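You operate a simulated robot arm through the tools that you are given. There is no shell and no other tool.

Carry out the task below with a simulated robot arm. There is one attempt and no reset: what you move stays moved.

TASK
Fill the basin to FULL, then warm it into the green.
Fine: shut the drain first; tap off before the steam, steam off at the end. Where these are worked on the way, their far stop is far enough and under half their travel is too little: blue knob of the basin tap.

The check looks at the end state, three seconds after you hand in, the way a careful person would. Anything else that was tipped, shoved, dropped, spilled or broken makes it a failure.

THE ROBOT
A 7-joint arm with a two-finger parallel gripper, fixed in place. Base frame: the origin is at the foot of the arm, x ahead of it, y to its left, z up; the work surface is at about z = 840. Lengths are in mm, angles in rad, forces in N, time in s.
With the tool pointing down near the work surface it reaches from about 240 to 680 mm from the base axis. Its first joint turns from -1.152 to 1.152 rad. Payload 2.4 kg.
The TCP is the grasp point between the finger pads, 30 mm short of the fingertips. In the tool frame z runs along the fingers and y along their closing line. The gripper opens to 94 mm. The fingers are 28 mm wide and 10 mm thick; the gripper's body (50 by 96 mm) begins 55 mm behind the TCP.
Orientation is told as [roll, pitch, yaw] about the base's x, y, z axes, in that order, counted from this pose: with the fingers straight down and closing along the base's y, the tool's x points along the base's -x, its y along +y and its z along -z.

THE INTERFACE
- The arm moves only by the tool jog_arm. Its arguments are lists of equal length, an entry for each row: "dp": the shift along the tool's x, y, z in cm, a list of three; "rotation": the turn, a rotation vector about the tool's x, y, z in rad, a list of three; "claw": the finger opening in cm, from 0 to 9.4. In form: {"dp": [[x, y, z], ...], "rotation": [[wx, wy, wz], ...], "claw": [claw, ...]}. A call has 1 to 20 rows; each row shifts and turns the commanded pose from where the row before left it, along the tool's axes as they then stand. Rows are played at 5 a second. More than 50 mm and 0.15 rad between two rows, or a gripper value outside its range, and nothing of the call is played. A pose out of reach is approached as far as the arm can. The call stops where the force on the tool passes 40 N (or 10 N more than at its start, if that is more) or the arm is blocked; 0.2 s more then pass. The fingers move at their own pace (about 153 mm/s each) and stop on an object; they squeeze with about 29 N. The grip force told is the motor's: it shows also when the fingers shut on nothing. Time passes only in rows, and 0.2 s behind the last, so rows that do not move let the fingers close. The reply holds the time, the measured pose of the TCP, the force on the tool along the base axes, the opening and the grip force, in the units named above and with some noise, with the torque about the TCP (base axes, N m) and any sound that the robot's microphone picked up.
- Cameras (640 x 400 px; columns grow to the right, rows downward): "scene" is fixed at [50.6, 502.5, 1430.7]; the picture's right is [-0.47, -0.88, 0.00], its down [-0.63, 0.34, -0.70] and it looks along [0.62, -0.33, -0.71] (base axes); focal length 278 px, centre (320, 200). "wrist" rides on the gripper at [76, 14, -102] in the tool frame; the picture's right is [-0.18, 0.98, 0.00], its down [-0.75, -0.14, -0.64] and it looks along [-0.63, -0.12, 0.77] (tool axes); focal length 243 px, centre (320, 200).
- capture(camera): a new picture of that camera. The clock stands still meanwhile.
- pixel_to_xyz(camera, pixels): for up to 12 pixels [column, row] of the newest picture of that camera ("zoom" is the newest enlarged one), the place [x, y, z] in the base frame of the surface seen there, good to about 2 mm. The clock stands still meanwhile.
- close_up(camera, box): a new picture of the part [left, top, right, bottom] of that camera's present view, enlarged. The clock stands still meanwhile.
- close_job(): hands the job in; it is judged then, once.

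Unless the task says otherwise, let go and move clear before handing in.

The tools are called after "Call:" as a command line: name --argument value ..., lists and objects as JSON in quotes. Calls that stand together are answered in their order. jog_arm: Moves the arm, as the interface text tells. Its arguments: {"type":"object","properties":{"dp":{"type":"array","items":{"type":"array","items":{"type":"number"}}},"rotation":{"type":"array","items":{"type":"array","items":{"type":"number"}}},"claw":{"type":"array","items":{"type":"number"}}},"required":["dp","rotation","claw"]} The other tools are called the same way: capture (camera) takes a picture; pixel_to_xyz (camera, pixels) gives the place of the surface under pixels of a picture; close_up (camera, box) takes an enlarged picture of a part of a camera's view; close_job () hands the job in.

At the start:

```text
clock: 0.0
eef_pos: [346.3, 99.8, 1195.1]
tcp_rot: [0.0, 0.001, 0.0]
contact_force: [0.5, 0.8, 0.3]
wrist_torque: [-0.04, -0.01, 0.01]
opening: 94.1
finger_force: 0.0
```

scene: 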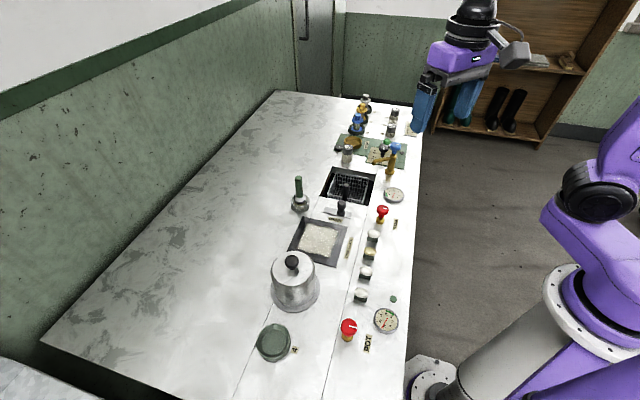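
wrist: 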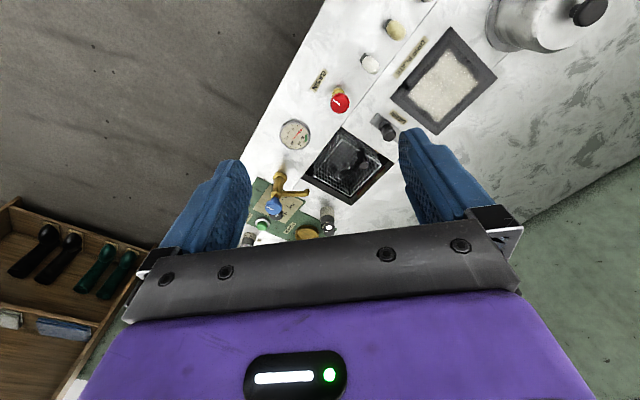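

The scene picture shows a counter with a dark basin near (348,186), a tap with a blue knob near (393,150), red knobs at (382,212) and (348,328), and gauges at (393,195) and (386,320). I'll take enlarged views before moving.

Call:
close_up --camera "scene" --box '[290, 80, 430, 168]'

Call:
close_up --camera "scene" --box '[290, 150, 430, 238]'

Call:
close_up --camera "wrist" --box '[220, 70, 460, 240]'

Call:
close_up --camera "scene" --box '[240, 220, 430, 370]'

```text
4.55 times, centred on (360, 124) of scene
```

zoom: 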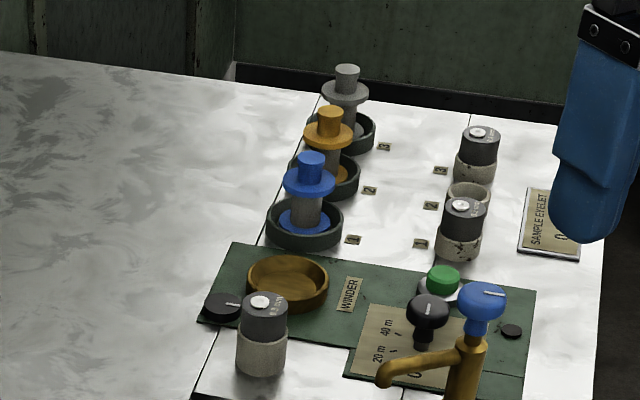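

```text
4.55 times, centred on (360, 194) of scene
```

zoom: 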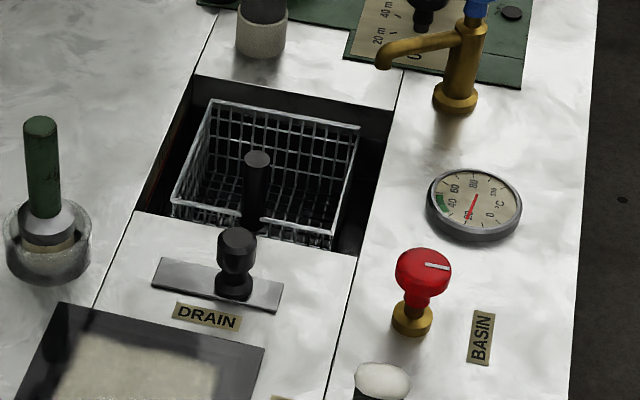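

```text
2.35 times, centred on (340, 155) of wrist
```

zoom: 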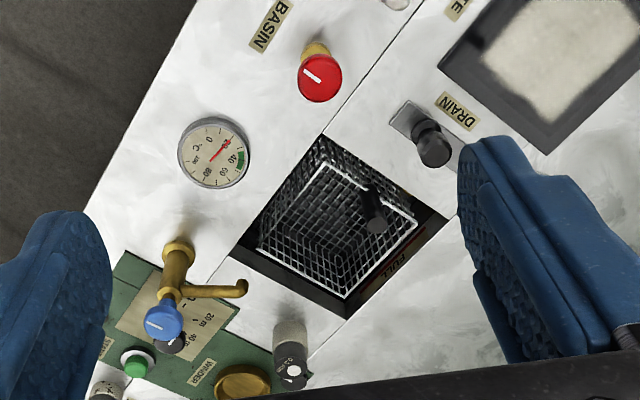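

```text
2.67 times, centred on (335, 295) of scene
```

zoom: 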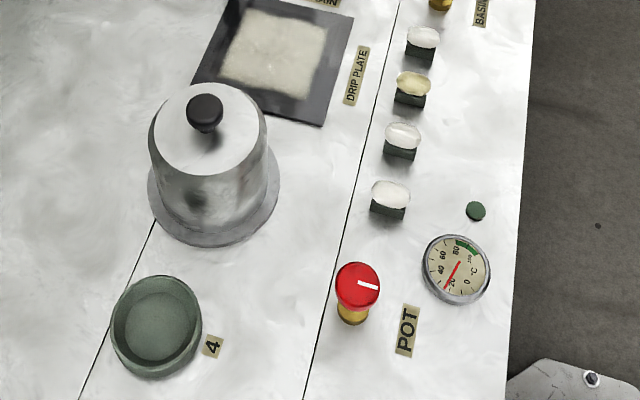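

The zoomed views show the DRAIN slider with a black knob at about scene (342,206), the red BASIN steam knob at (382,211), the temperature gauge with its green band around 40–50, and a FULL mark on the basin's wall. Next I'll zoom in on the drain and the basin and measure.

Call:
close_up --camera "scene" --box '[310, 190, 374, 230]'

Call:
pixel_to_xyz --camera "scene" --pixels '[[342, 202], [325, 209], [350, 216], [330, 216], [382, 209], [380, 219], [396, 146], [375, 161], [391, 172], [346, 186], [395, 195], [346, 150]]'

Call:
close_up --camera "wrist" --box '[300, 110, 420, 210]'

Call:
pixel_to_xyz --camera "wrist" --pixels '[[380, 130], [374, 114], [390, 138], [395, 116], [340, 103], [274, 207], [310, 192], [290, 176], [376, 164], [368, 175], [374, 189], [362, 155]]'

```text
10.00 times, centred on (342, 210) of scene
```

zoom: 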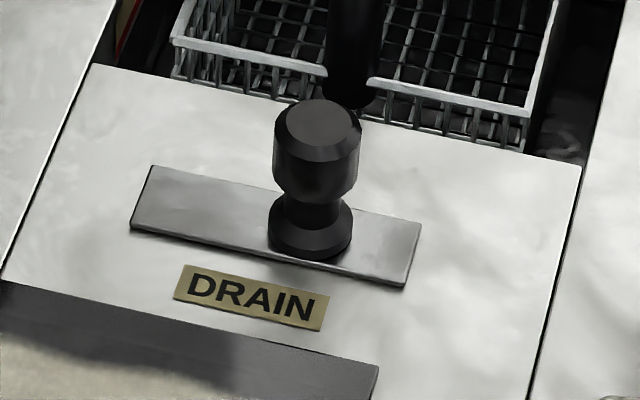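

```text
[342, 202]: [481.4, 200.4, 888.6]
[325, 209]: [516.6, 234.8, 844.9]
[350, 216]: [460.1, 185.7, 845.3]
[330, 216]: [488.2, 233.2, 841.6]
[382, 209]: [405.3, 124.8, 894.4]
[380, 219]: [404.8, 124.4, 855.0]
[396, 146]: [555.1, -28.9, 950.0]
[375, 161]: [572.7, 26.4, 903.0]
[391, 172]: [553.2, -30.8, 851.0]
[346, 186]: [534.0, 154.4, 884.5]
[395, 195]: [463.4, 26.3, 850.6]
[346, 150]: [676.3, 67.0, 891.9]
```

```text
4.00 times, centred on (360, 160) of wrist
```

zoom: 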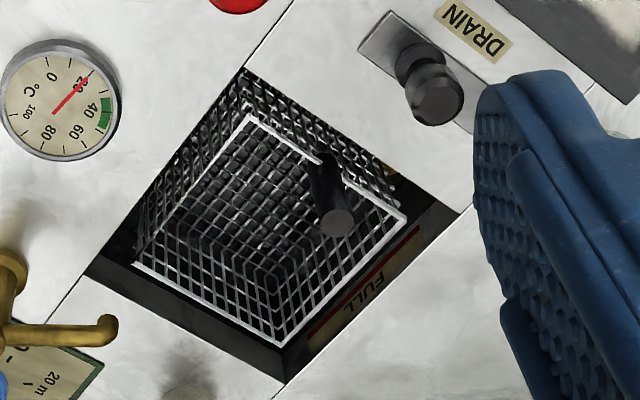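

```text
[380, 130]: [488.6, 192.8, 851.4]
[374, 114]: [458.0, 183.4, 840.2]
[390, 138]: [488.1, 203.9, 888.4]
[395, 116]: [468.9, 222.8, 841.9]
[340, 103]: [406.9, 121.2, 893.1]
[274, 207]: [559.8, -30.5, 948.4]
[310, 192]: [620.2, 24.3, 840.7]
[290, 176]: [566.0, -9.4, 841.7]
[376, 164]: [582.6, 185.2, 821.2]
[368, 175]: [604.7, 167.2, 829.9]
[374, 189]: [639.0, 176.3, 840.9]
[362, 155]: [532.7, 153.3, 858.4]
```

The drain plate runs diagonally, from about (517,235) to (460,186), with its knob off-centre at zoom (315,130). I'll measure it accurately to find the slide axis and the basin's orientation.

Call:
close_up --camera "scene" --box '[310, 190, 374, 230]'

Call:
pixel_to_xyz --camera "zoom" --pixels '[[155, 172], [415, 228], [400, 278], [135, 225], [320, 115], [355, 130], [280, 130], [310, 145], [310, 245], [275, 235], [345, 235], [310, 210]]'

```text
10.00 times, centred on (342, 210) of scene
```

zoom: 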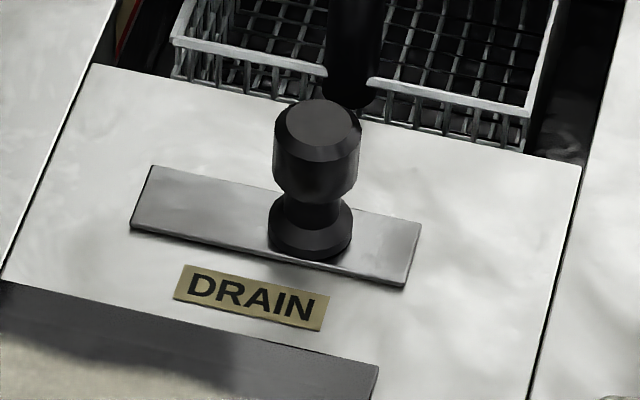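

```text
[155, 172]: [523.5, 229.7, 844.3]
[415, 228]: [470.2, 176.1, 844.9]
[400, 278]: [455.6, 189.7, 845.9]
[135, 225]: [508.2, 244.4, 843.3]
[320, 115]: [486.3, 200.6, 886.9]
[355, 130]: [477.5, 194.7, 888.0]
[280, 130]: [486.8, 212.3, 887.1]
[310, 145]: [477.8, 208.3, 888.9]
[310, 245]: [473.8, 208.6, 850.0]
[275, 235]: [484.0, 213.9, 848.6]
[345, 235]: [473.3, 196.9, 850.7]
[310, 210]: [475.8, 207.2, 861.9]
```

The plate is centred at about (489,210) along a 45° axis, and the knob sits about 9 mm towards the robot end at (484,202). Next I'll measure the basin corners, spout and tap, and check the neighbours' heights.

Call:
close_up --camera "scene" --box '[290, 130, 418, 210]'

Call:
pixel_to_xyz --camera "zoom" --pixels '[[235, 180], [450, 232], [385, 385], [165, 330], [438, 150], [438, 165], [475, 130], [530, 95], [500, 95], [520, 205], [285, 270], [285, 120]]'

Call:
pixel_to_xyz --camera "scene" --pixels '[[299, 178], [299, 205], [292, 260], [374, 234], [341, 192], [385, 160], [384, 147], [347, 162], [330, 183]]'

Call:
close_up --camera "scene" --box '[365, 135, 413, 165]'

```text
5.00 times, centred on (354, 170) of scene
```

zoom: 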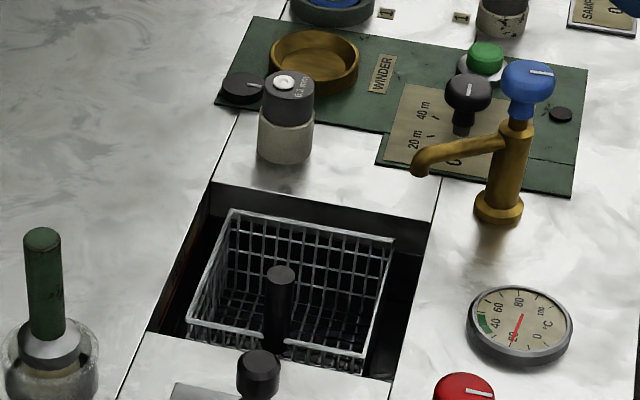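

```text
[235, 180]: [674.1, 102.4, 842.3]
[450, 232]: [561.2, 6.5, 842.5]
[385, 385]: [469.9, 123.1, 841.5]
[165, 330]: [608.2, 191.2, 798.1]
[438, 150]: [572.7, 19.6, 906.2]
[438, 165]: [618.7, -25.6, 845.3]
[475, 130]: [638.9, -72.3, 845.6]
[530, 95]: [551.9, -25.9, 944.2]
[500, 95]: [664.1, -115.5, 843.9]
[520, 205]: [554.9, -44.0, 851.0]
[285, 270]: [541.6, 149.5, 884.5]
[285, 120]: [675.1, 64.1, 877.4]
```

```text
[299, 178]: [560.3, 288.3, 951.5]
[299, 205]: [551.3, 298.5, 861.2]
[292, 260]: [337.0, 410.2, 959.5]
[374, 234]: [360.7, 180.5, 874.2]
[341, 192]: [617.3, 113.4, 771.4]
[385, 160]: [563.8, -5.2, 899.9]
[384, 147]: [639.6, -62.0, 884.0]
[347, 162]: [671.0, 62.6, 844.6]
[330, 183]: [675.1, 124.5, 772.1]
```

```text
13.33 times, centred on (389, 150) of scene
```

zoom: 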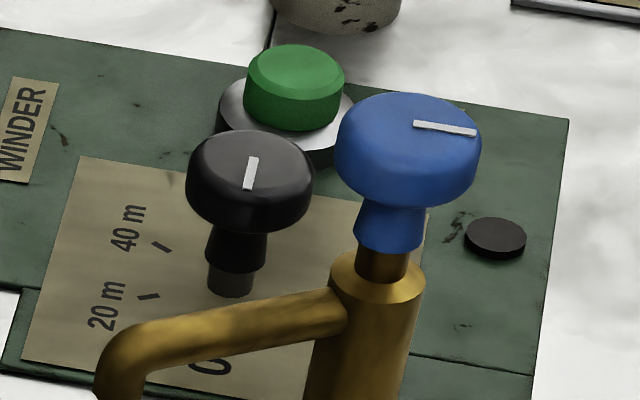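

The tap body is near (555,-35) and the spout tip near zoom (420,165). I need to know whether the tip is over the basin opening, so I'll measure the tip and the basin edges precisely.

Call:
close_up --camera "scene" --box '[338, 150, 402, 190]'

Call:
pixel_to_xyz --camera "zoom" --pixels '[[355, 110], [365, 120], [350, 130], [380, 95], [430, 85], [480, 75], [420, 266], [395, 262], [382, 275], [375, 330], [500, 180], [505, 130]]'

Call:
pixel_to_xyz --camera "scene" --pixels '[[332, 165], [330, 168], [376, 176], [378, 176], [370, 205], [367, 206], [320, 196], [318, 199], [374, 190], [376, 190], [350, 201], [340, 199]]'

```text
10.00 times, centred on (370, 170) of scene
```

zoom: 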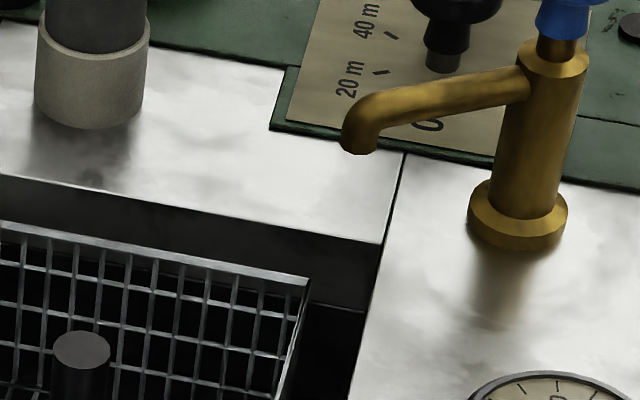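

```text
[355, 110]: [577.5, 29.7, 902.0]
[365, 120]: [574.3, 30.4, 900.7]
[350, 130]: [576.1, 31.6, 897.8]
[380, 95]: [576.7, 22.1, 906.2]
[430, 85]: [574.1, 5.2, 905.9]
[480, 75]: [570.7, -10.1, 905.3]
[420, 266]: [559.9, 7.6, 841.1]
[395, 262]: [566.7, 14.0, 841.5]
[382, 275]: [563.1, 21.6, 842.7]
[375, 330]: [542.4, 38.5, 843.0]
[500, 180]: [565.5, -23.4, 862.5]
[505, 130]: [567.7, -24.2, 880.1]
```

```text
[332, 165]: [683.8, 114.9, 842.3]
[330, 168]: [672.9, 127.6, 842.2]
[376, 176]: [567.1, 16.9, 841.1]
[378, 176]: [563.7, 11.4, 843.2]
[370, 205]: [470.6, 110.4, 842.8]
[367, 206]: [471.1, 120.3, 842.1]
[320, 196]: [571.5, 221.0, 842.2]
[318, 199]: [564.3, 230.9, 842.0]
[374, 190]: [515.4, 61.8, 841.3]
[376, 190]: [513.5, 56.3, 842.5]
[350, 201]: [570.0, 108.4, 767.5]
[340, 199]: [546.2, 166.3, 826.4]
```

The spout tip is at about (576,31), and the basin's far-right corner is close to it. I'll measure the far edge more densely to see whether the stream would land inside.

Call:
pixel_to_xyz --camera "zoom" --pixels '[[375, 234], [372, 246], [360, 232], [360, 250], [300, 222], [300, 234], [200, 204], [200, 214], [340, 290], [384, 240], [388, 225], [100, 184]]'

Call:
close_up --camera "wrist" --box '[260, 150, 380, 225]'

```text
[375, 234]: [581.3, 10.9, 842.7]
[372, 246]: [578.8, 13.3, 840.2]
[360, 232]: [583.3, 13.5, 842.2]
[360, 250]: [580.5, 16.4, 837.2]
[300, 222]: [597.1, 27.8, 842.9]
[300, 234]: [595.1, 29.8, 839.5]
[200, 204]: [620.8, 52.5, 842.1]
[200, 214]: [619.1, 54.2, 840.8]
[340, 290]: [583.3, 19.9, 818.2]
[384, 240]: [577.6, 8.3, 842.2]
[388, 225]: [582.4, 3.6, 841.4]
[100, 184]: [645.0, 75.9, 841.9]
```

```text
5.33 times, centred on (320, 188) of wrist
```

zoom: 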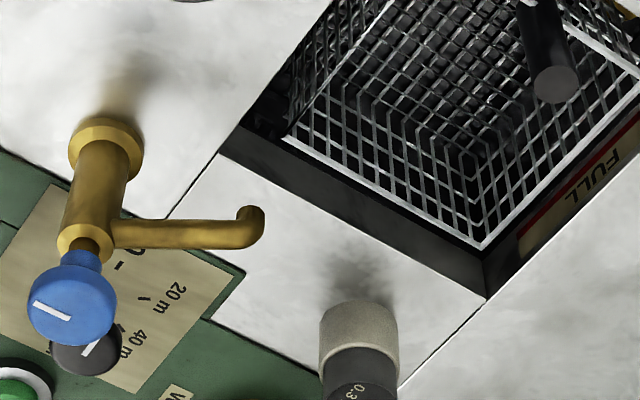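

The tip is about 13–17 mm inside the basin's edges, so the stream will land in it. I'll now move above the drain knob at (484,202), turning the tool by 45° so the fingers close along the slide axis.

Call:
jog_arm --dp '[[-2.3, 1.7, 3.2], [-2.3, 1.7, 3.2], [-2.3, 1.7, 3.2], [-2.3, 1.7, 3.2], [-2.3, 1.7, 3.2], [-2.3, 1.7, 3.2], [0, 0, 0], [0, 0, 0], [0, 0, 0], [0, 0, 0], [0, 0, 0], [0, 0, 0], [0, 0, 0]]' --rotation '[[0, 0, 0], [0, 0, 0], [0, 0, 0], [0, 0, 0], [0, 0, 0], [0, 0, 0], [0, 0, 0.1309], [0, 0, 0.1309], [0, 0, 0.1309], [0, 0, 0.1309], [0, 0, 0.1309], [0, 0, 0.1309], [0, 0, 0]]' --claw '[9.4, 8, 7, 6, 5, 5, 5, 5, 5, 5, 5, 5, 5]'

Call:
capture --camera "wrist"

Call:
capture --camera "scene"

```text
clock: 2.8
eef_pos: [484.5, 201.2, 1003.0]
tcp_rot: [0.001, 0.0, -0.79]
contact_force: [-0.6, 0.3, 0.6]
wrist_torque: [-0.02, 0.0, -0.01]
opening: 49.8
finger_force: 0.0
```

```text
taken
```

wrist: 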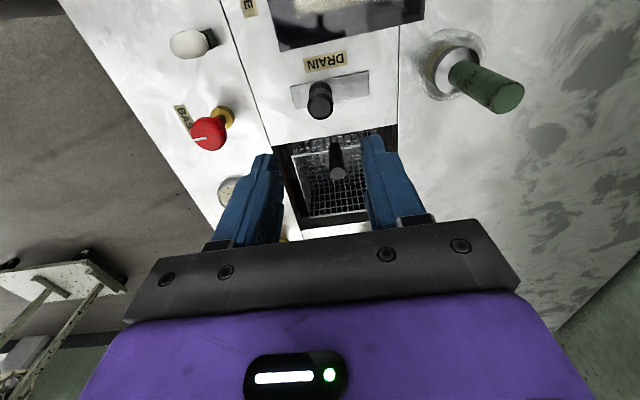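

```text
taken
```

scene: 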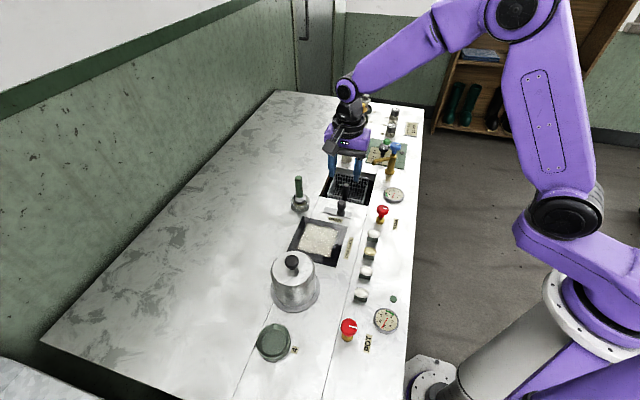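

The wrist view shows the drain knob at about (320,97), just below the fingers' line, as expected. I'll measure its top centre before descending.

Call:
close_up --camera "wrist" --box '[280, 55, 392, 125]'

Call:
pixel_to_xyz --camera "zoom" --pixels '[[230, 175], [170, 190], [290, 190], [230, 225], [230, 150], [230, 300], [165, 250], [295, 250], [70, 200], [510, 130], [55, 170], [510, 100]]'

```text
5.71 times, centred on (336, 90) of wrist
```

zoom: 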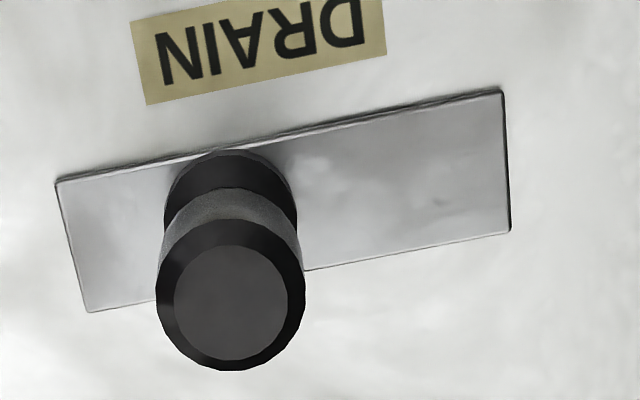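

```text
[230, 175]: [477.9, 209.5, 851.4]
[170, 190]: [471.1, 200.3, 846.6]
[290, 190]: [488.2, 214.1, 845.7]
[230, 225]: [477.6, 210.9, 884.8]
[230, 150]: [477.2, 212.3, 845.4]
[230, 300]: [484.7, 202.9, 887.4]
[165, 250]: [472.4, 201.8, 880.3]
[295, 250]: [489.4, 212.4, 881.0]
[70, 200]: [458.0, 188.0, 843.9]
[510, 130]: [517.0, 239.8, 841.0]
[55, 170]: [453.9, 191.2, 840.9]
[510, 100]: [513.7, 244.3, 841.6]
```

The knob's top centre is at (484.6,203) and z≈887. I'll descend to TCP z≈890 with the fingers 50 mm open, then close on the knob.

Call:
jog_arm --dp '[[0.13, 0.13, 3.8], [0, 0, 3.8], [0, 0, 3.7], [0, 0, 0], [0, 0, 0], [0, 0, 0], [0, 0, 0]]' --rotation '[[0, 0, 0], [0, 0, 0], [0, 0, 0], [0, 0, 0], [0, 0, 0], [0, 0, 0], [0, 0, 0]]' --claw '[5, 5, 5, 5, 1.5, 1.5, 1.5]'

Call:
capture --camera "wrist"

```text
clock: 4.4
eef_pos: [484.4, 202.5, 889.2]
tcp_rot: [-0.002, 0.001, -0.785]
contact_force: [1.4, -1.1, -7.0]
wrist_torque: [-0.07, -0.11, 0.0]
opening: 23.4
finger_force: 44.9
```

```text
taken
```

wrist: 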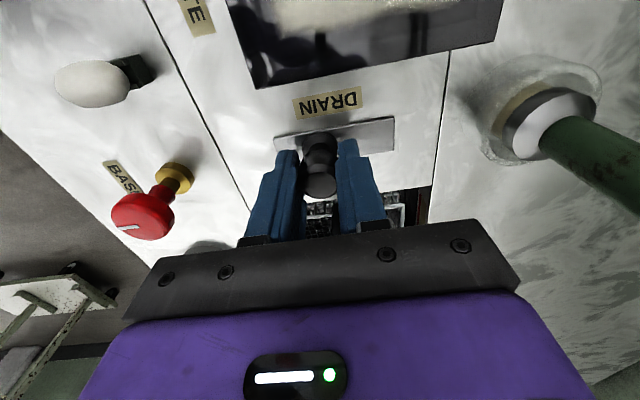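

The knob is gripped (23.4 mm opening, 44.9 N). I'll slide it along +tool y towards the long side of the plate, in small steps.

Call:
jog_arm --dp '[[0, 0.4, 0], [0, 0.4, 0], [0, 0.4, 0], [0, 0.4, 0], [0, 0.4, 0]]' --rotation '[[0, 0, 0], [0, 0, 0], [0, 0, 0], [0, 0, 0], [0, 0, 0]]' --claw '[1.5, 1.5, 1.5, 1.5, 1.5]'

Call:
capture --camera "wrist"

```text
clock: 5.6
eef_pos: [498.4, 216.5, 889.7]
tcp_rot: [-0.002, 0.001, -0.785]
contact_force: [-2.1, 1.3, -10.9]
wrist_torque: [0.19, 0.08, 0.09]
opening: 23.5
finger_force: 45.1
```

```text
taken
```

wrist: 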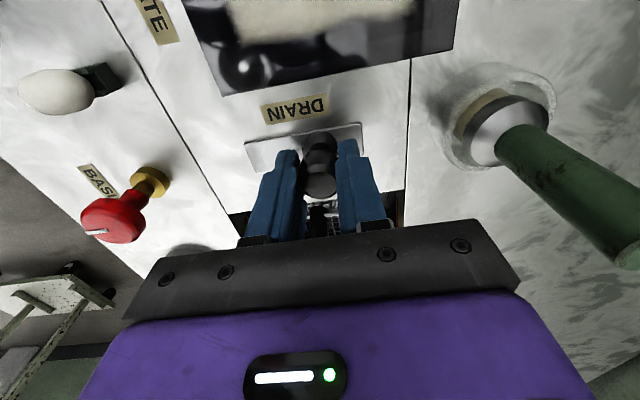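

The knob moved 20 mm with no stop felt yet. I'll keep going in small steps until resistance rises.

Call:
jog_arm --dp '[[0, 0.3, 0], [0, 0.3, 0], [0, 0.3, 0], [0, 0.3, 0]]' --rotation '[[0, 0, 0], [0, 0, 0], [0, 0, 0], [0, 0, 0]]' --claw '[1.5, 1.5, 1.5, 1.5]'

Call:
capture --camera "wrist"

```text
clock: 6.6
eef_pos: [507.9, 224.9, 890.2]
tcp_rot: [-0.002, 0.0, -0.785]
contact_force: [-3.4, 2.1, -21.5]
wrist_torque: [-0.1, -0.11, 0.0]
opening: 23.7
finger_force: 45.0
```

```text
taken
```

wrist: 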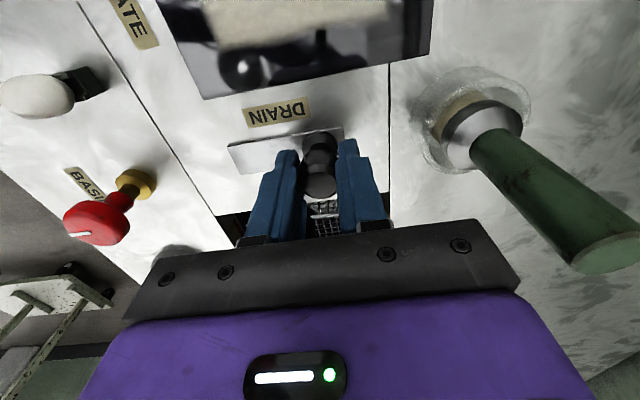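

The knob has moved 32 mm, and a vertical pull of about -21 N has built up. I'll lower by 1 mm to relieve it and keep sliding.

Call:
jog_arm --dp '[[0, 0, 0.1], [0, 0.2, 0], [0, 0.2, 0], [0, 0.2, 0]]' --rotation '[[0, 0, 0], [0, 0, 0], [0, 0, 0], [0, 0, 0]]' --claw '[1.5, 1.5, 1.5, 1.5]'

Call:
capture --camera "wrist"

Call:
close_up --camera "scene" --box '[300, 150, 396, 210]'

```text
clock: 7.6
eef_pos: [508.8, 227.1, 890.3]
tcp_rot: [-0.011, 0.004, -0.785]
contact_force: [-27.9, -13.8, 16.9]
wrist_torque: [-0.78, -0.43, -0.01]
opening: 23.2
finger_force: 45.2
```

```text
taken
```

wrist: 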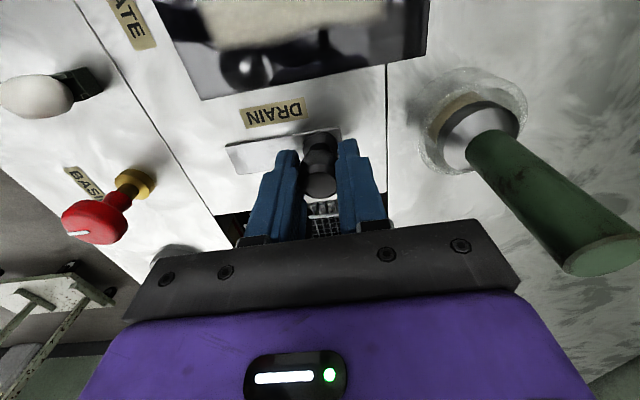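

```text
6.67 times, centred on (348, 180) of scene
```

zoom: 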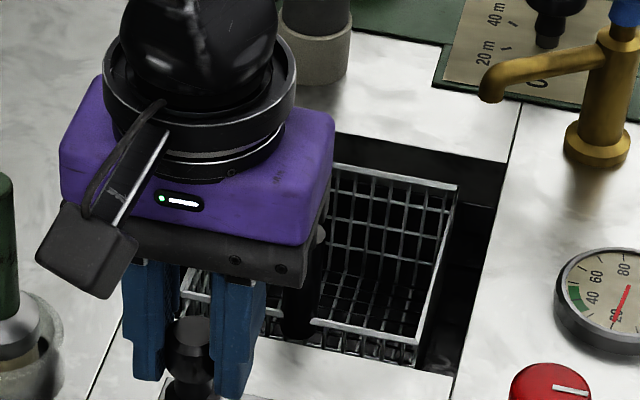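

Lateral force jumped (-28,-14 N) at about 34 mm of travel, so the slider is at its stop. I'll ease off, open the fingers, rise and look at the drain.

Call:
jog_arm --dp '[[0, -0.4, 0], [0, 0, 0], [0, 0, 0], [0, 0, -3.5], [0, 0, -4], [0, 0, -4], [0, 0, 0]]' --rotation '[[0, 0, 0], [0, 0, 0], [0, 0, 0], [0, 0, 0], [0, 0, 0], [0, 0, 0], [0, 0, 0]]' --claw '[1.5, 5, 5, 5, 5, 5, 5]'

Call:
capture --camera "wrist"

Call:
close_up --camera "scene" --box '[300, 150, 396, 210]'

```text
clock: 9.2
eef_pos: [508.5, 225.9, 1003.7]
tcp_rot: [0.0, 0.0, -0.787]
contact_force: [-0.3, 0.0, 0.2]
wrist_torque: [-0.03, -0.02, 0.0]
opening: 50.0
finger_force: 0.1
```

```text
taken
```

wrist: 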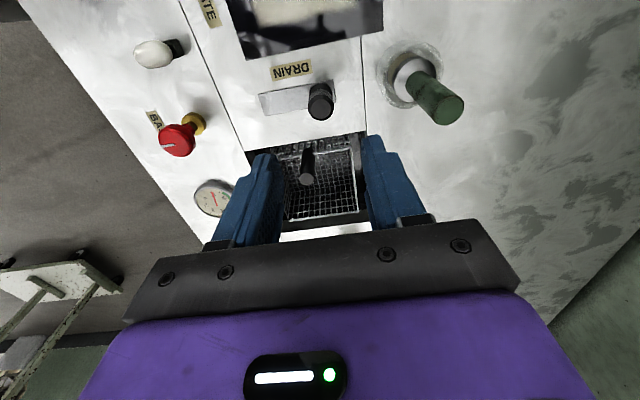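

```text
6.67 times, centred on (348, 180) of scene
```

zoom: 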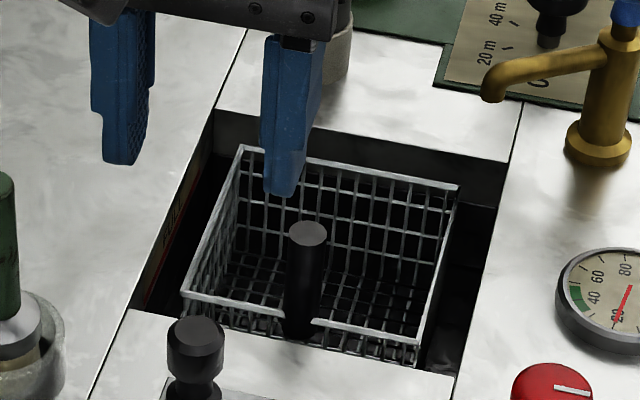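

The knob is now at the far end of the plate and stayed there. I'll look into the basin for a drain hole or plug to confirm that this end is "shut".

Call:
close_up --camera "wrist" --box '[240, 50, 400, 240]'

Call:
close_up --camera "wrist" --box '[280, 120, 376, 220]'

Call:
close_up --camera "scene" --box '[315, 165, 379, 205]'

```text
2.11 times, centred on (320, 145) of wrist
```

zoom: 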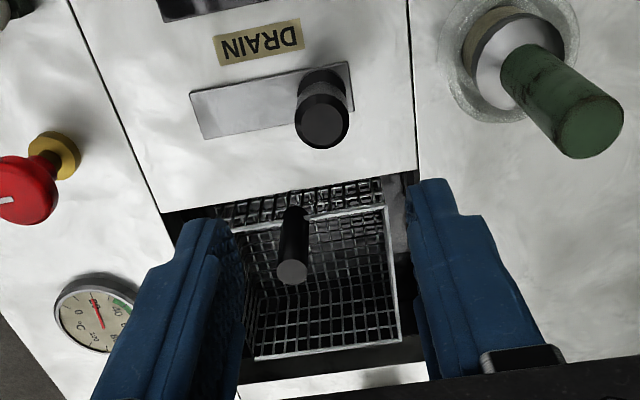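

```text
4.00 times, centred on (328, 170) of wrist
```

zoom: 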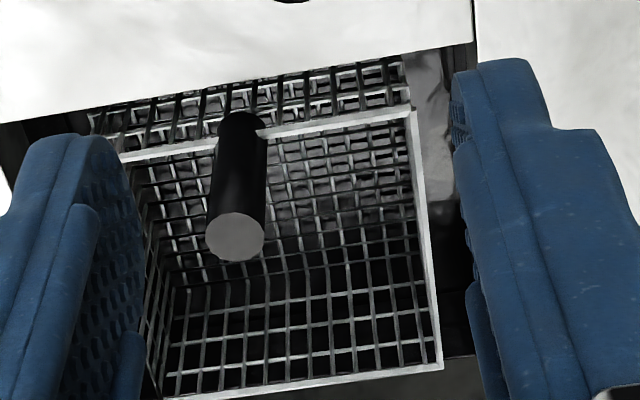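

```text
10.00 times, centred on (347, 185) of scene
```

zoom: 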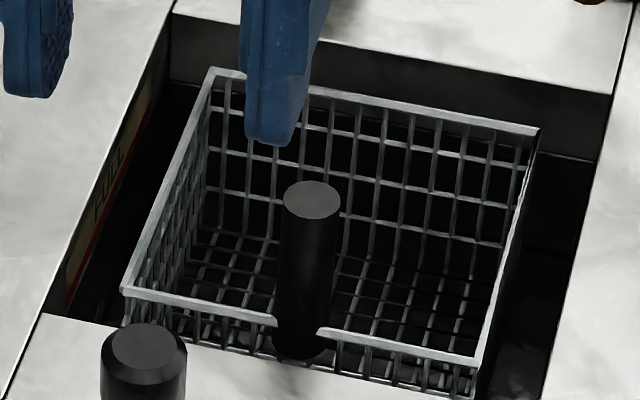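

No hole is visible, so I'll verify by watching the water level. I'll get the FULL line's height and the blue knob's exact geometry.

Call:
pixel_to_xyz --camera "zoom" --pixels '[[75, 280], [95, 235], [115, 190], [100, 200], [80, 260], [85, 290], [150, 80], [240, 60], [550, 250], [530, 330], [60, 310], [110, 300]]'

Call:
close_up --camera "scene" --box '[365, 135, 413, 165]'

Call:
pixel_to_xyz --camera "zoom" --pixels '[[408, 120], [345, 130], [475, 130], [400, 180], [400, 97], [440, 127], [350, 165], [460, 170], [250, 170], [195, 180], [305, 180], [290, 70]]'

```text
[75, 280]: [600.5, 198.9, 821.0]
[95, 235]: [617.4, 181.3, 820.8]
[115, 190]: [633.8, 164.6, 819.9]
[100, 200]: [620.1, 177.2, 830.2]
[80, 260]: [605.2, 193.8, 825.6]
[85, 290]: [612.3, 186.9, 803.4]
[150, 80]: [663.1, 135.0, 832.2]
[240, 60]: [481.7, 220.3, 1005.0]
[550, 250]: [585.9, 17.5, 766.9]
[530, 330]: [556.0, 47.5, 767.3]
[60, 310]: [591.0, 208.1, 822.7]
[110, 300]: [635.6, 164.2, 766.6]
```

```text
13.33 times, centred on (389, 150) of scene
```

zoom: 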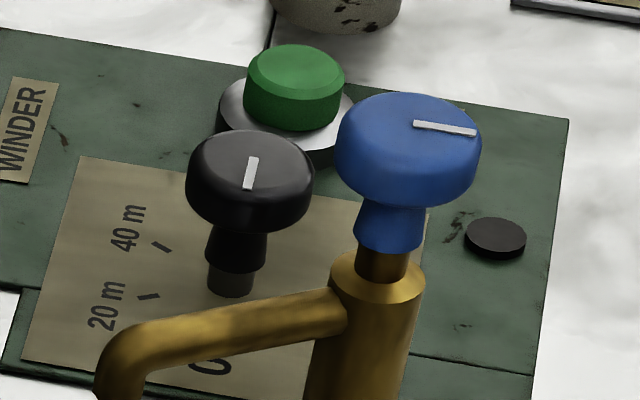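

```text
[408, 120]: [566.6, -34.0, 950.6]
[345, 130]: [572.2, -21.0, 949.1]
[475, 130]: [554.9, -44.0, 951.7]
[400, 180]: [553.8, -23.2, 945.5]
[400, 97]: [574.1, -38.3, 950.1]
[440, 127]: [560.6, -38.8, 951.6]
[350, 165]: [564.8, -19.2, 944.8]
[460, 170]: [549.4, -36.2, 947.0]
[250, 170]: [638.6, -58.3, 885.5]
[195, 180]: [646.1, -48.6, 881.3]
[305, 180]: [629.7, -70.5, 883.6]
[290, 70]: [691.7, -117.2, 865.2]
```

The FULL line is at z≈821 on the far wall. The blue knob's centre is about (563.5,-32.5), top z≈951, about 30 mm across, with its pointer towards -u. I'll rise and move above it, keeping the 45° yaw.

Call:
jog_arm --dp '[[0, 0, -4], [-3.17, -2.05, 0], [-3.17, -2.05, 0], [-3.17, -2.05, 0], [-3.17, -2.05, 0], [-3.17, -2.05, 0], [-3.17, -2.05, 0], [-3.14, -2.08, 0], [0, 0, 0]]' --rotation '[[0, 0, 0], [0, 0, 0], [0, 0, 0], [0, 0, 0], [0, 0, 0], [0, 0, 0], [0, 0, 0], [0, 0, 0], [0, 0, 0]]' --claw '[5, 5, 5, 5, 5, 5, 5, 5, 5]'

Call:
capture --camera "wrist"

Call:
capture --camera "scene"

```text
clock: 11.2
eef_pos: [564.9, -33.3, 1043.6]
tcp_rot: [0.001, 0.001, -0.785]
contact_force: [1.0, 0.0, 0.0]
wrist_torque: [-0.01, 0.02, -0.01]
opening: 50.0
finger_force: 0.1
```

```text
taken
```

wrist: 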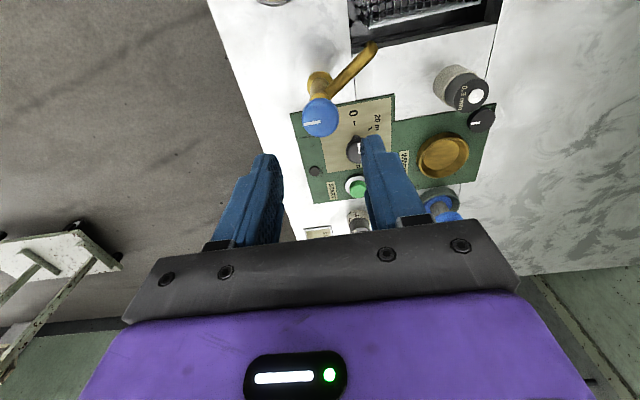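

```text
taken
```

scene: 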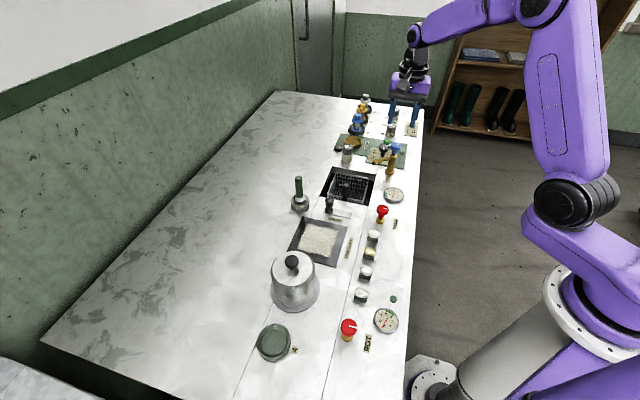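

The blue knob shows at wrist (320,117) below the fingers. I'll zoom in to fix its centre.

Call:
close_up --camera "wrist" --box '[284, 60, 412, 160]'

Call:
pixel_to_xyz --camera "zoom" --pixels '[[105, 285], [265, 285], [180, 365], [180, 260], [180, 310], [150, 340], [215, 340], [140, 270], [225, 270], [180, 200], [265, 310], [95, 310]]'

```text
4.00 times, centred on (348, 110) of wrist
```

zoom: 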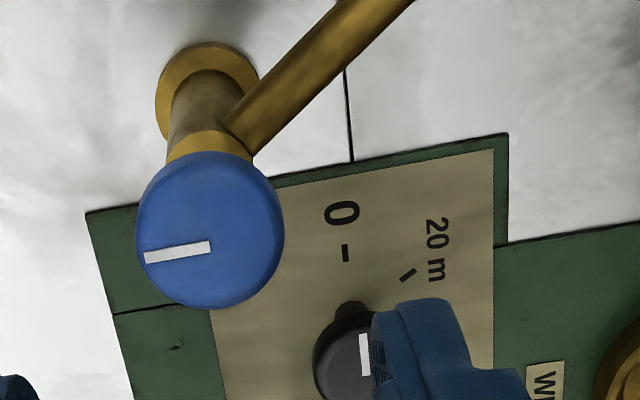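

```text
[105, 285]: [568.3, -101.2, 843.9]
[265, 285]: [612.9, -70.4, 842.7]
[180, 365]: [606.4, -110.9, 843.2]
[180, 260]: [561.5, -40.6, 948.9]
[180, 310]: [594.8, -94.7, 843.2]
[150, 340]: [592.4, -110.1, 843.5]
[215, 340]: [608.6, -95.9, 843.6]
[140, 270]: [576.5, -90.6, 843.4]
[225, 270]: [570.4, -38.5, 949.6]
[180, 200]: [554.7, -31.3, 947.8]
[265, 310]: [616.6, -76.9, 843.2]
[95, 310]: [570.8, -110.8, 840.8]
```

Call:
pixel_to_xyz --camera "zoom" --pixels '[[210, 160], [210, 300], [143, 230], [278, 230], [210, 235], [150, 190], [265, 190], [150, 270], [265, 270], [210, 150], [210, 245], [147, 258]]'

```text
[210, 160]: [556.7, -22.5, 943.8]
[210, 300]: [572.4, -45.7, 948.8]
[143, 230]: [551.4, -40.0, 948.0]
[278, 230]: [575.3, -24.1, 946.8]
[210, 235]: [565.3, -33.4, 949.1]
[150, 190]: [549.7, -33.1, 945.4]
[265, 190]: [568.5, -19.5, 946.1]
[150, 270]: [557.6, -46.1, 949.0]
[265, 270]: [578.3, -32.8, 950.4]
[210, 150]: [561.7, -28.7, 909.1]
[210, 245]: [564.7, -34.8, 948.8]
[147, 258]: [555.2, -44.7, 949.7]
```

The knob's centre is (563.8,-33.0), diameter about 28 mm, and the TCP is within 1 mm of it. I'll descend to TCP z≈965 (tips at about 935) and close.

Call:
jog_arm --dp '[[0.1, -0.05, 2.7], [0, 0, 2.7], [0, 0, 2.46], [0, 0, 0], [0, 0, 0], [0, 0, 0], [0, 0, 0]]' --rotation '[[0, 0, 0], [0, 0, 0], [0, 0, 0], [0, 0, 0], [0, 0, 0], [0, 0, 0], [0, 0, 0]]' --claw '[5, 5, 5, 5, 2, 2, 2]'

Call:
close_up --camera "wrist" --box '[220, 90, 420, 240]'

Call:
close_up --camera "scene" --box '[330, 90, 442, 160]'

```text
clock: 12.8
eef_pos: [562.5, -32.9, 965.2]
tcp_rot: [0.0, 0.0, -0.785]
contact_force: [-1.7, -1.0, -4.1]
wrist_torque: [-0.39, -0.27, 0.01]
opening: 31.4
finger_force: 44.7
```

```text
2.67 times, centred on (320, 165) of wrist
```

zoom: 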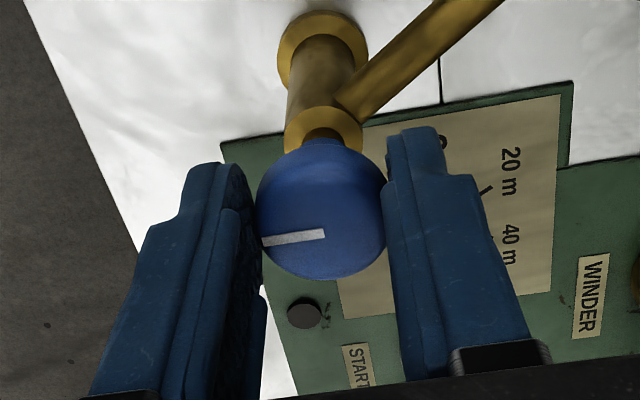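

```text
5.71 times, centred on (386, 125) of scene
```

zoom: 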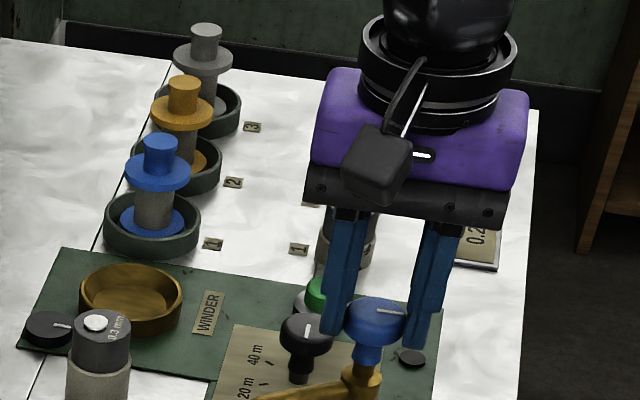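

The knob is gripped (31.4 mm, both pads on it). I'll try a small counter-clockwise turn (seen from above), the usual opening direction.

Call:
jog_arm --dp '[[0, 0, 0], [0, 0, 0], [0, 0, 0]]' --rotation '[[0, 0, -0.08], [0, 0, -0.08], [0, 0, -0.08]]' --claw '[2, 2, 2]'

Call:
close_up --camera "scene" --box '[330, 130, 410, 180]'

```text
clock: 13.6
eef_pos: [561.0, -32.0, 965.1]
tcp_rot: [-0.002, 0.003, -0.543]
contact_force: [-8.7, -7.3, -9.2]
wrist_torque: [-0.67, -0.66, -0.05]
opening: 31.6
finger_force: 45.5
```

```text
8.00 times, centred on (370, 155) of scene
```

zoom: 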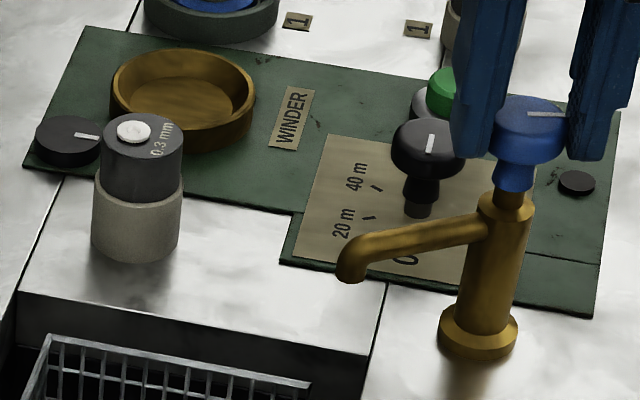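

The pointer turned slightly counter-clockwise (now level at zoom (525–565,113)) with little torque and no visible stream yet. I'll turn a bit further.

Call:
jog_arm --dp '[[0, 0, 0], [0, 0, 0], [0, 0, 0], [0, 0, 0]]' --rotation '[[0, 0, -0.1], [0, 0, -0.1], [0, 0, -0.1], [0, 0, -0.1]]' --claw '[2, 2, 2, 2]'

Call:
close_up --camera "scene" --box '[330, 130, 410, 180]'

```text
clock: 14.6
eef_pos: [561.0, -33.9, 964.7]
tcp_rot: [-0.002, 0.005, -0.146]
contact_force: [-15.9, -21.1, -8.9]
wrist_torque: [-0.43, 0.31, -0.15]
opening: 31.5
finger_force: 45.3
```

```text
8.00 times, centred on (370, 155) of scene
```

zoom: 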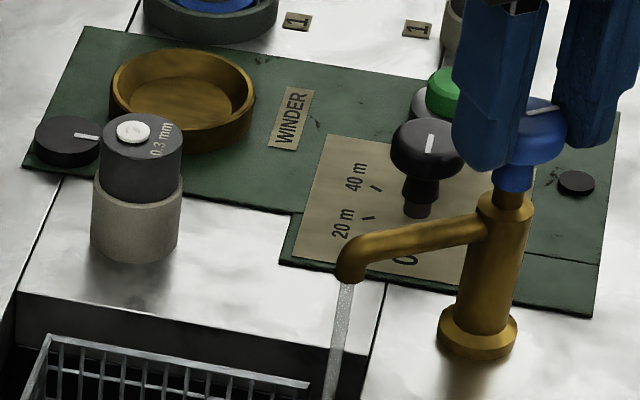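

A stream is now running from the spout at zoom (340,330), so counter-clockwise opens. The side force shows I'm slightly off the axis, so I'll correct by 1.5 mm and continue towards the far stop, watching the level.

Call:
jog_arm --dp '[[0.13, -0.17, 0], [0, 0, 0], [0, 0, 0], [0, 0, 0], [0, 0, 0]]' --rotation '[[0, 0, -0.1], [0, 0, -0.12], [0, 0, -0.12], [0, 0, -0.12], [0, 0, -0.12]]' --claw '[2, 2, 2, 2, 2]'

Call:
close_up --camera "scene" --box '[310, 130, 422, 210]'

```text
clock: 15.8
eef_pos: [561.4, -37.9, 965.5]
tcp_rot: [-0.002, 0.0, 0.433]
contact_force: [-6.6, -23.1, -19.6]
wrist_torque: [-0.39, -0.45, -0.1]
opening: 31.5
finger_force: 44.5
```

```text
5.00 times, centred on (366, 170) of scene
```

zoom: 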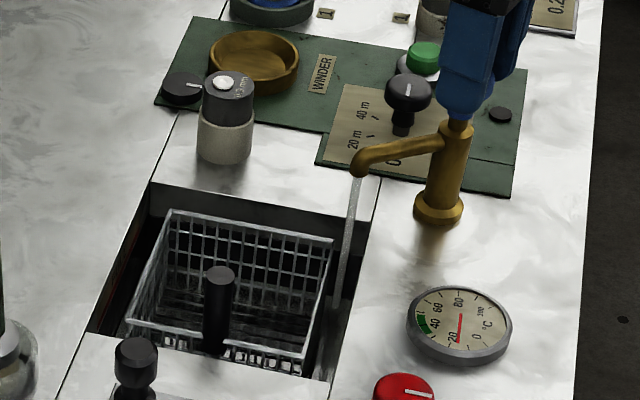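

Water is running and the drain knob is still at the shut end. I'll check the grip on the knob and the water level.

Call:
close_up --camera "wrist" --box '[220, 90, 420, 240]'

Call:
close_up --camera "scene" --box '[315, 165, 387, 210]'

Call:
pixel_to_xyz --camera "zoom" --pixels '[[495, 225], [480, 300], [100, 260], [60, 300], [300, 260], [250, 180], [350, 180], [520, 170], [460, 330], [200, 240], [260, 300], [120, 200]]'

```text
2.67 times, centred on (320, 165) of wrist
```

zoom: 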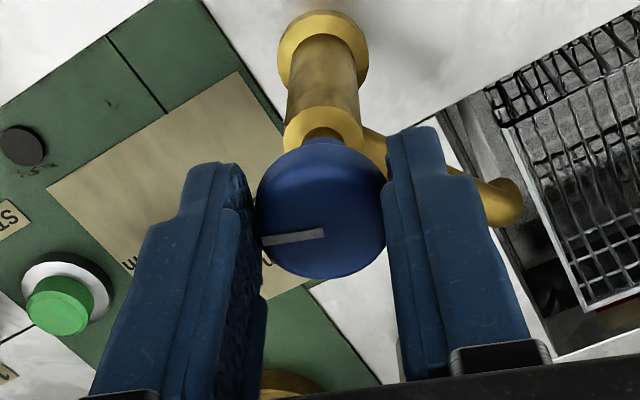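

```text
8.89 times, centred on (351, 188) of scene
```

zoom: 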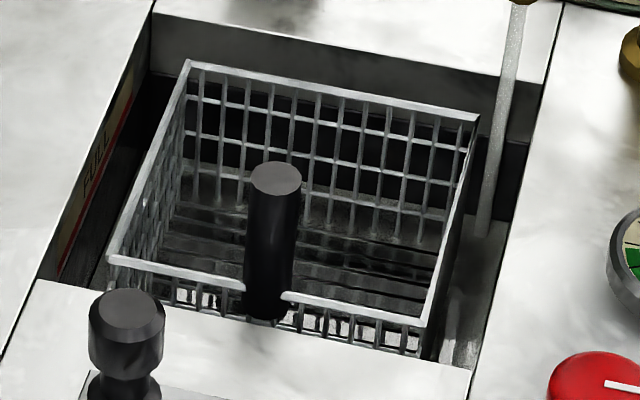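

```text
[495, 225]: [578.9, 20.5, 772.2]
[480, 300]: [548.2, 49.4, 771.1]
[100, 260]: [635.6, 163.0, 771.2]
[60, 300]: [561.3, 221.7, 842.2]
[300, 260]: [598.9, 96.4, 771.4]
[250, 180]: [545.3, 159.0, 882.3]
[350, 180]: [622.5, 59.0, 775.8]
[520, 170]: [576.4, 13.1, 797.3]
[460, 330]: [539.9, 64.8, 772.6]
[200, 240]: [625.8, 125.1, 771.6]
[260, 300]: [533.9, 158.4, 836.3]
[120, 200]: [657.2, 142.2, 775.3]
```

The pointer stays fixed in the gripper's view (no slip), and the water surface is now at z≈771, up from 767, so the drain is holding. The side force means the true axis is about 4 mm off along the finger width, so I'll compensate while turning further.

Call:
jog_arm --dp '[[0.15, -0.2, 0.03], [0, -0.054, 0], [0, -0.054, 0], [0, -0.054, 0]]' --rotation '[[0, 0, 0], [0, 0, -0.12], [0, 0, -0.12], [0, 0, -0.12]]' --claw '[2, 2, 2, 2]'

Call:
close_up --camera "scene" --box '[315, 165, 387, 210]'

Call:
pixel_to_xyz --camera "zoom" --pixels '[[480, 300], [460, 330], [300, 260], [200, 240], [350, 230], [440, 220], [100, 260]]'

```text
clock: 16.8
eef_pos: [562.3, -38.8, 966.5]
tcp_rot: [-0.003, 0.001, 0.793]
contact_force: [4.4, -18.0, -16.9]
wrist_torque: [-0.9, 0.12, -0.52]
opening: 31.3
finger_force: 45.1
```

```text
8.89 times, centred on (351, 188) of scene
```

zoom: 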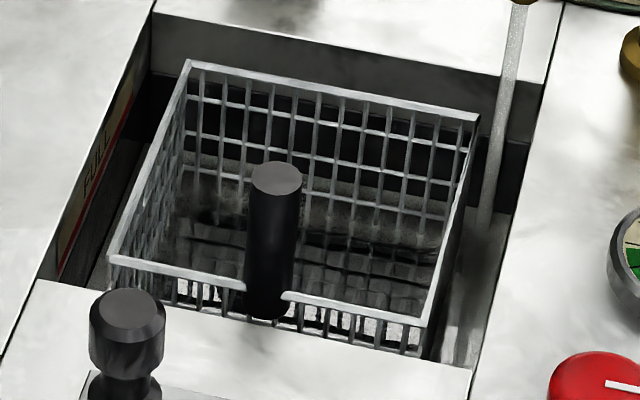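

```text
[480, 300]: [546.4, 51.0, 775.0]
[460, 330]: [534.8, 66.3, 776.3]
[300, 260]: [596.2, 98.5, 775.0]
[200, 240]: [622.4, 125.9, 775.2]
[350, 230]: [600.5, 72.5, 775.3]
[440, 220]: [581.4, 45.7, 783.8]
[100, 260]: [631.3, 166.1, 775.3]
```

The level is z≈775 and rising about 4 mm/s. The turn is now 1.58 rad and torque has risen to -0.52, which suggests the far stop. I'll nudge slightly more to confirm.

Call:
jog_arm --dp '[[0, -0.1, 0.1], [0, -0.03, 0]]' --rotation '[[0, 0, 0], [0, 0, -0.1]]' --claw '[2, 2]'

Call:
close_up --camera "wrist" --box '[220, 90, 420, 240]'

Call:
close_up --camera "scene" --box '[315, 165, 387, 210]'

Call:
pixel_to_xyz --camera "zoom" --pixels '[[480, 300], [460, 330], [300, 260], [200, 240], [350, 230], [100, 260]]'

```text
clock: 17.4
eef_pos: [564.4, -37.6, 964.8]
tcp_rot: [-0.003, -0.005, 0.898]
contact_force: [3.4, -13.3, 3.6]
wrist_torque: [-0.78, 0.25, -0.39]
opening: 31.4
finger_force: 45.3
```

```text
2.67 times, centred on (320, 165) of wrist
```

zoom: 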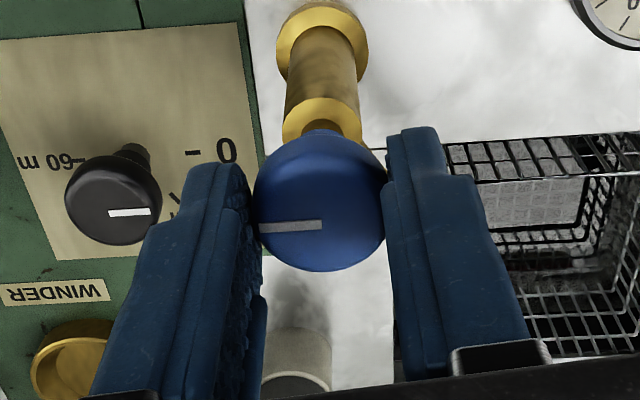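

```text
8.89 times, centred on (351, 188) of scene
```

zoom: 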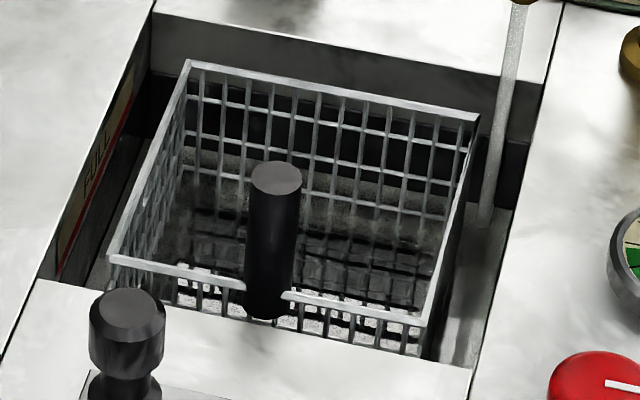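

```text
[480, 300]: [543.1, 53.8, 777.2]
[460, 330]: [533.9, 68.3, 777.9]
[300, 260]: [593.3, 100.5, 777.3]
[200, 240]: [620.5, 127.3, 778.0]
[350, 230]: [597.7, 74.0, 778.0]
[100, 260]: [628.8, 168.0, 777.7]
```

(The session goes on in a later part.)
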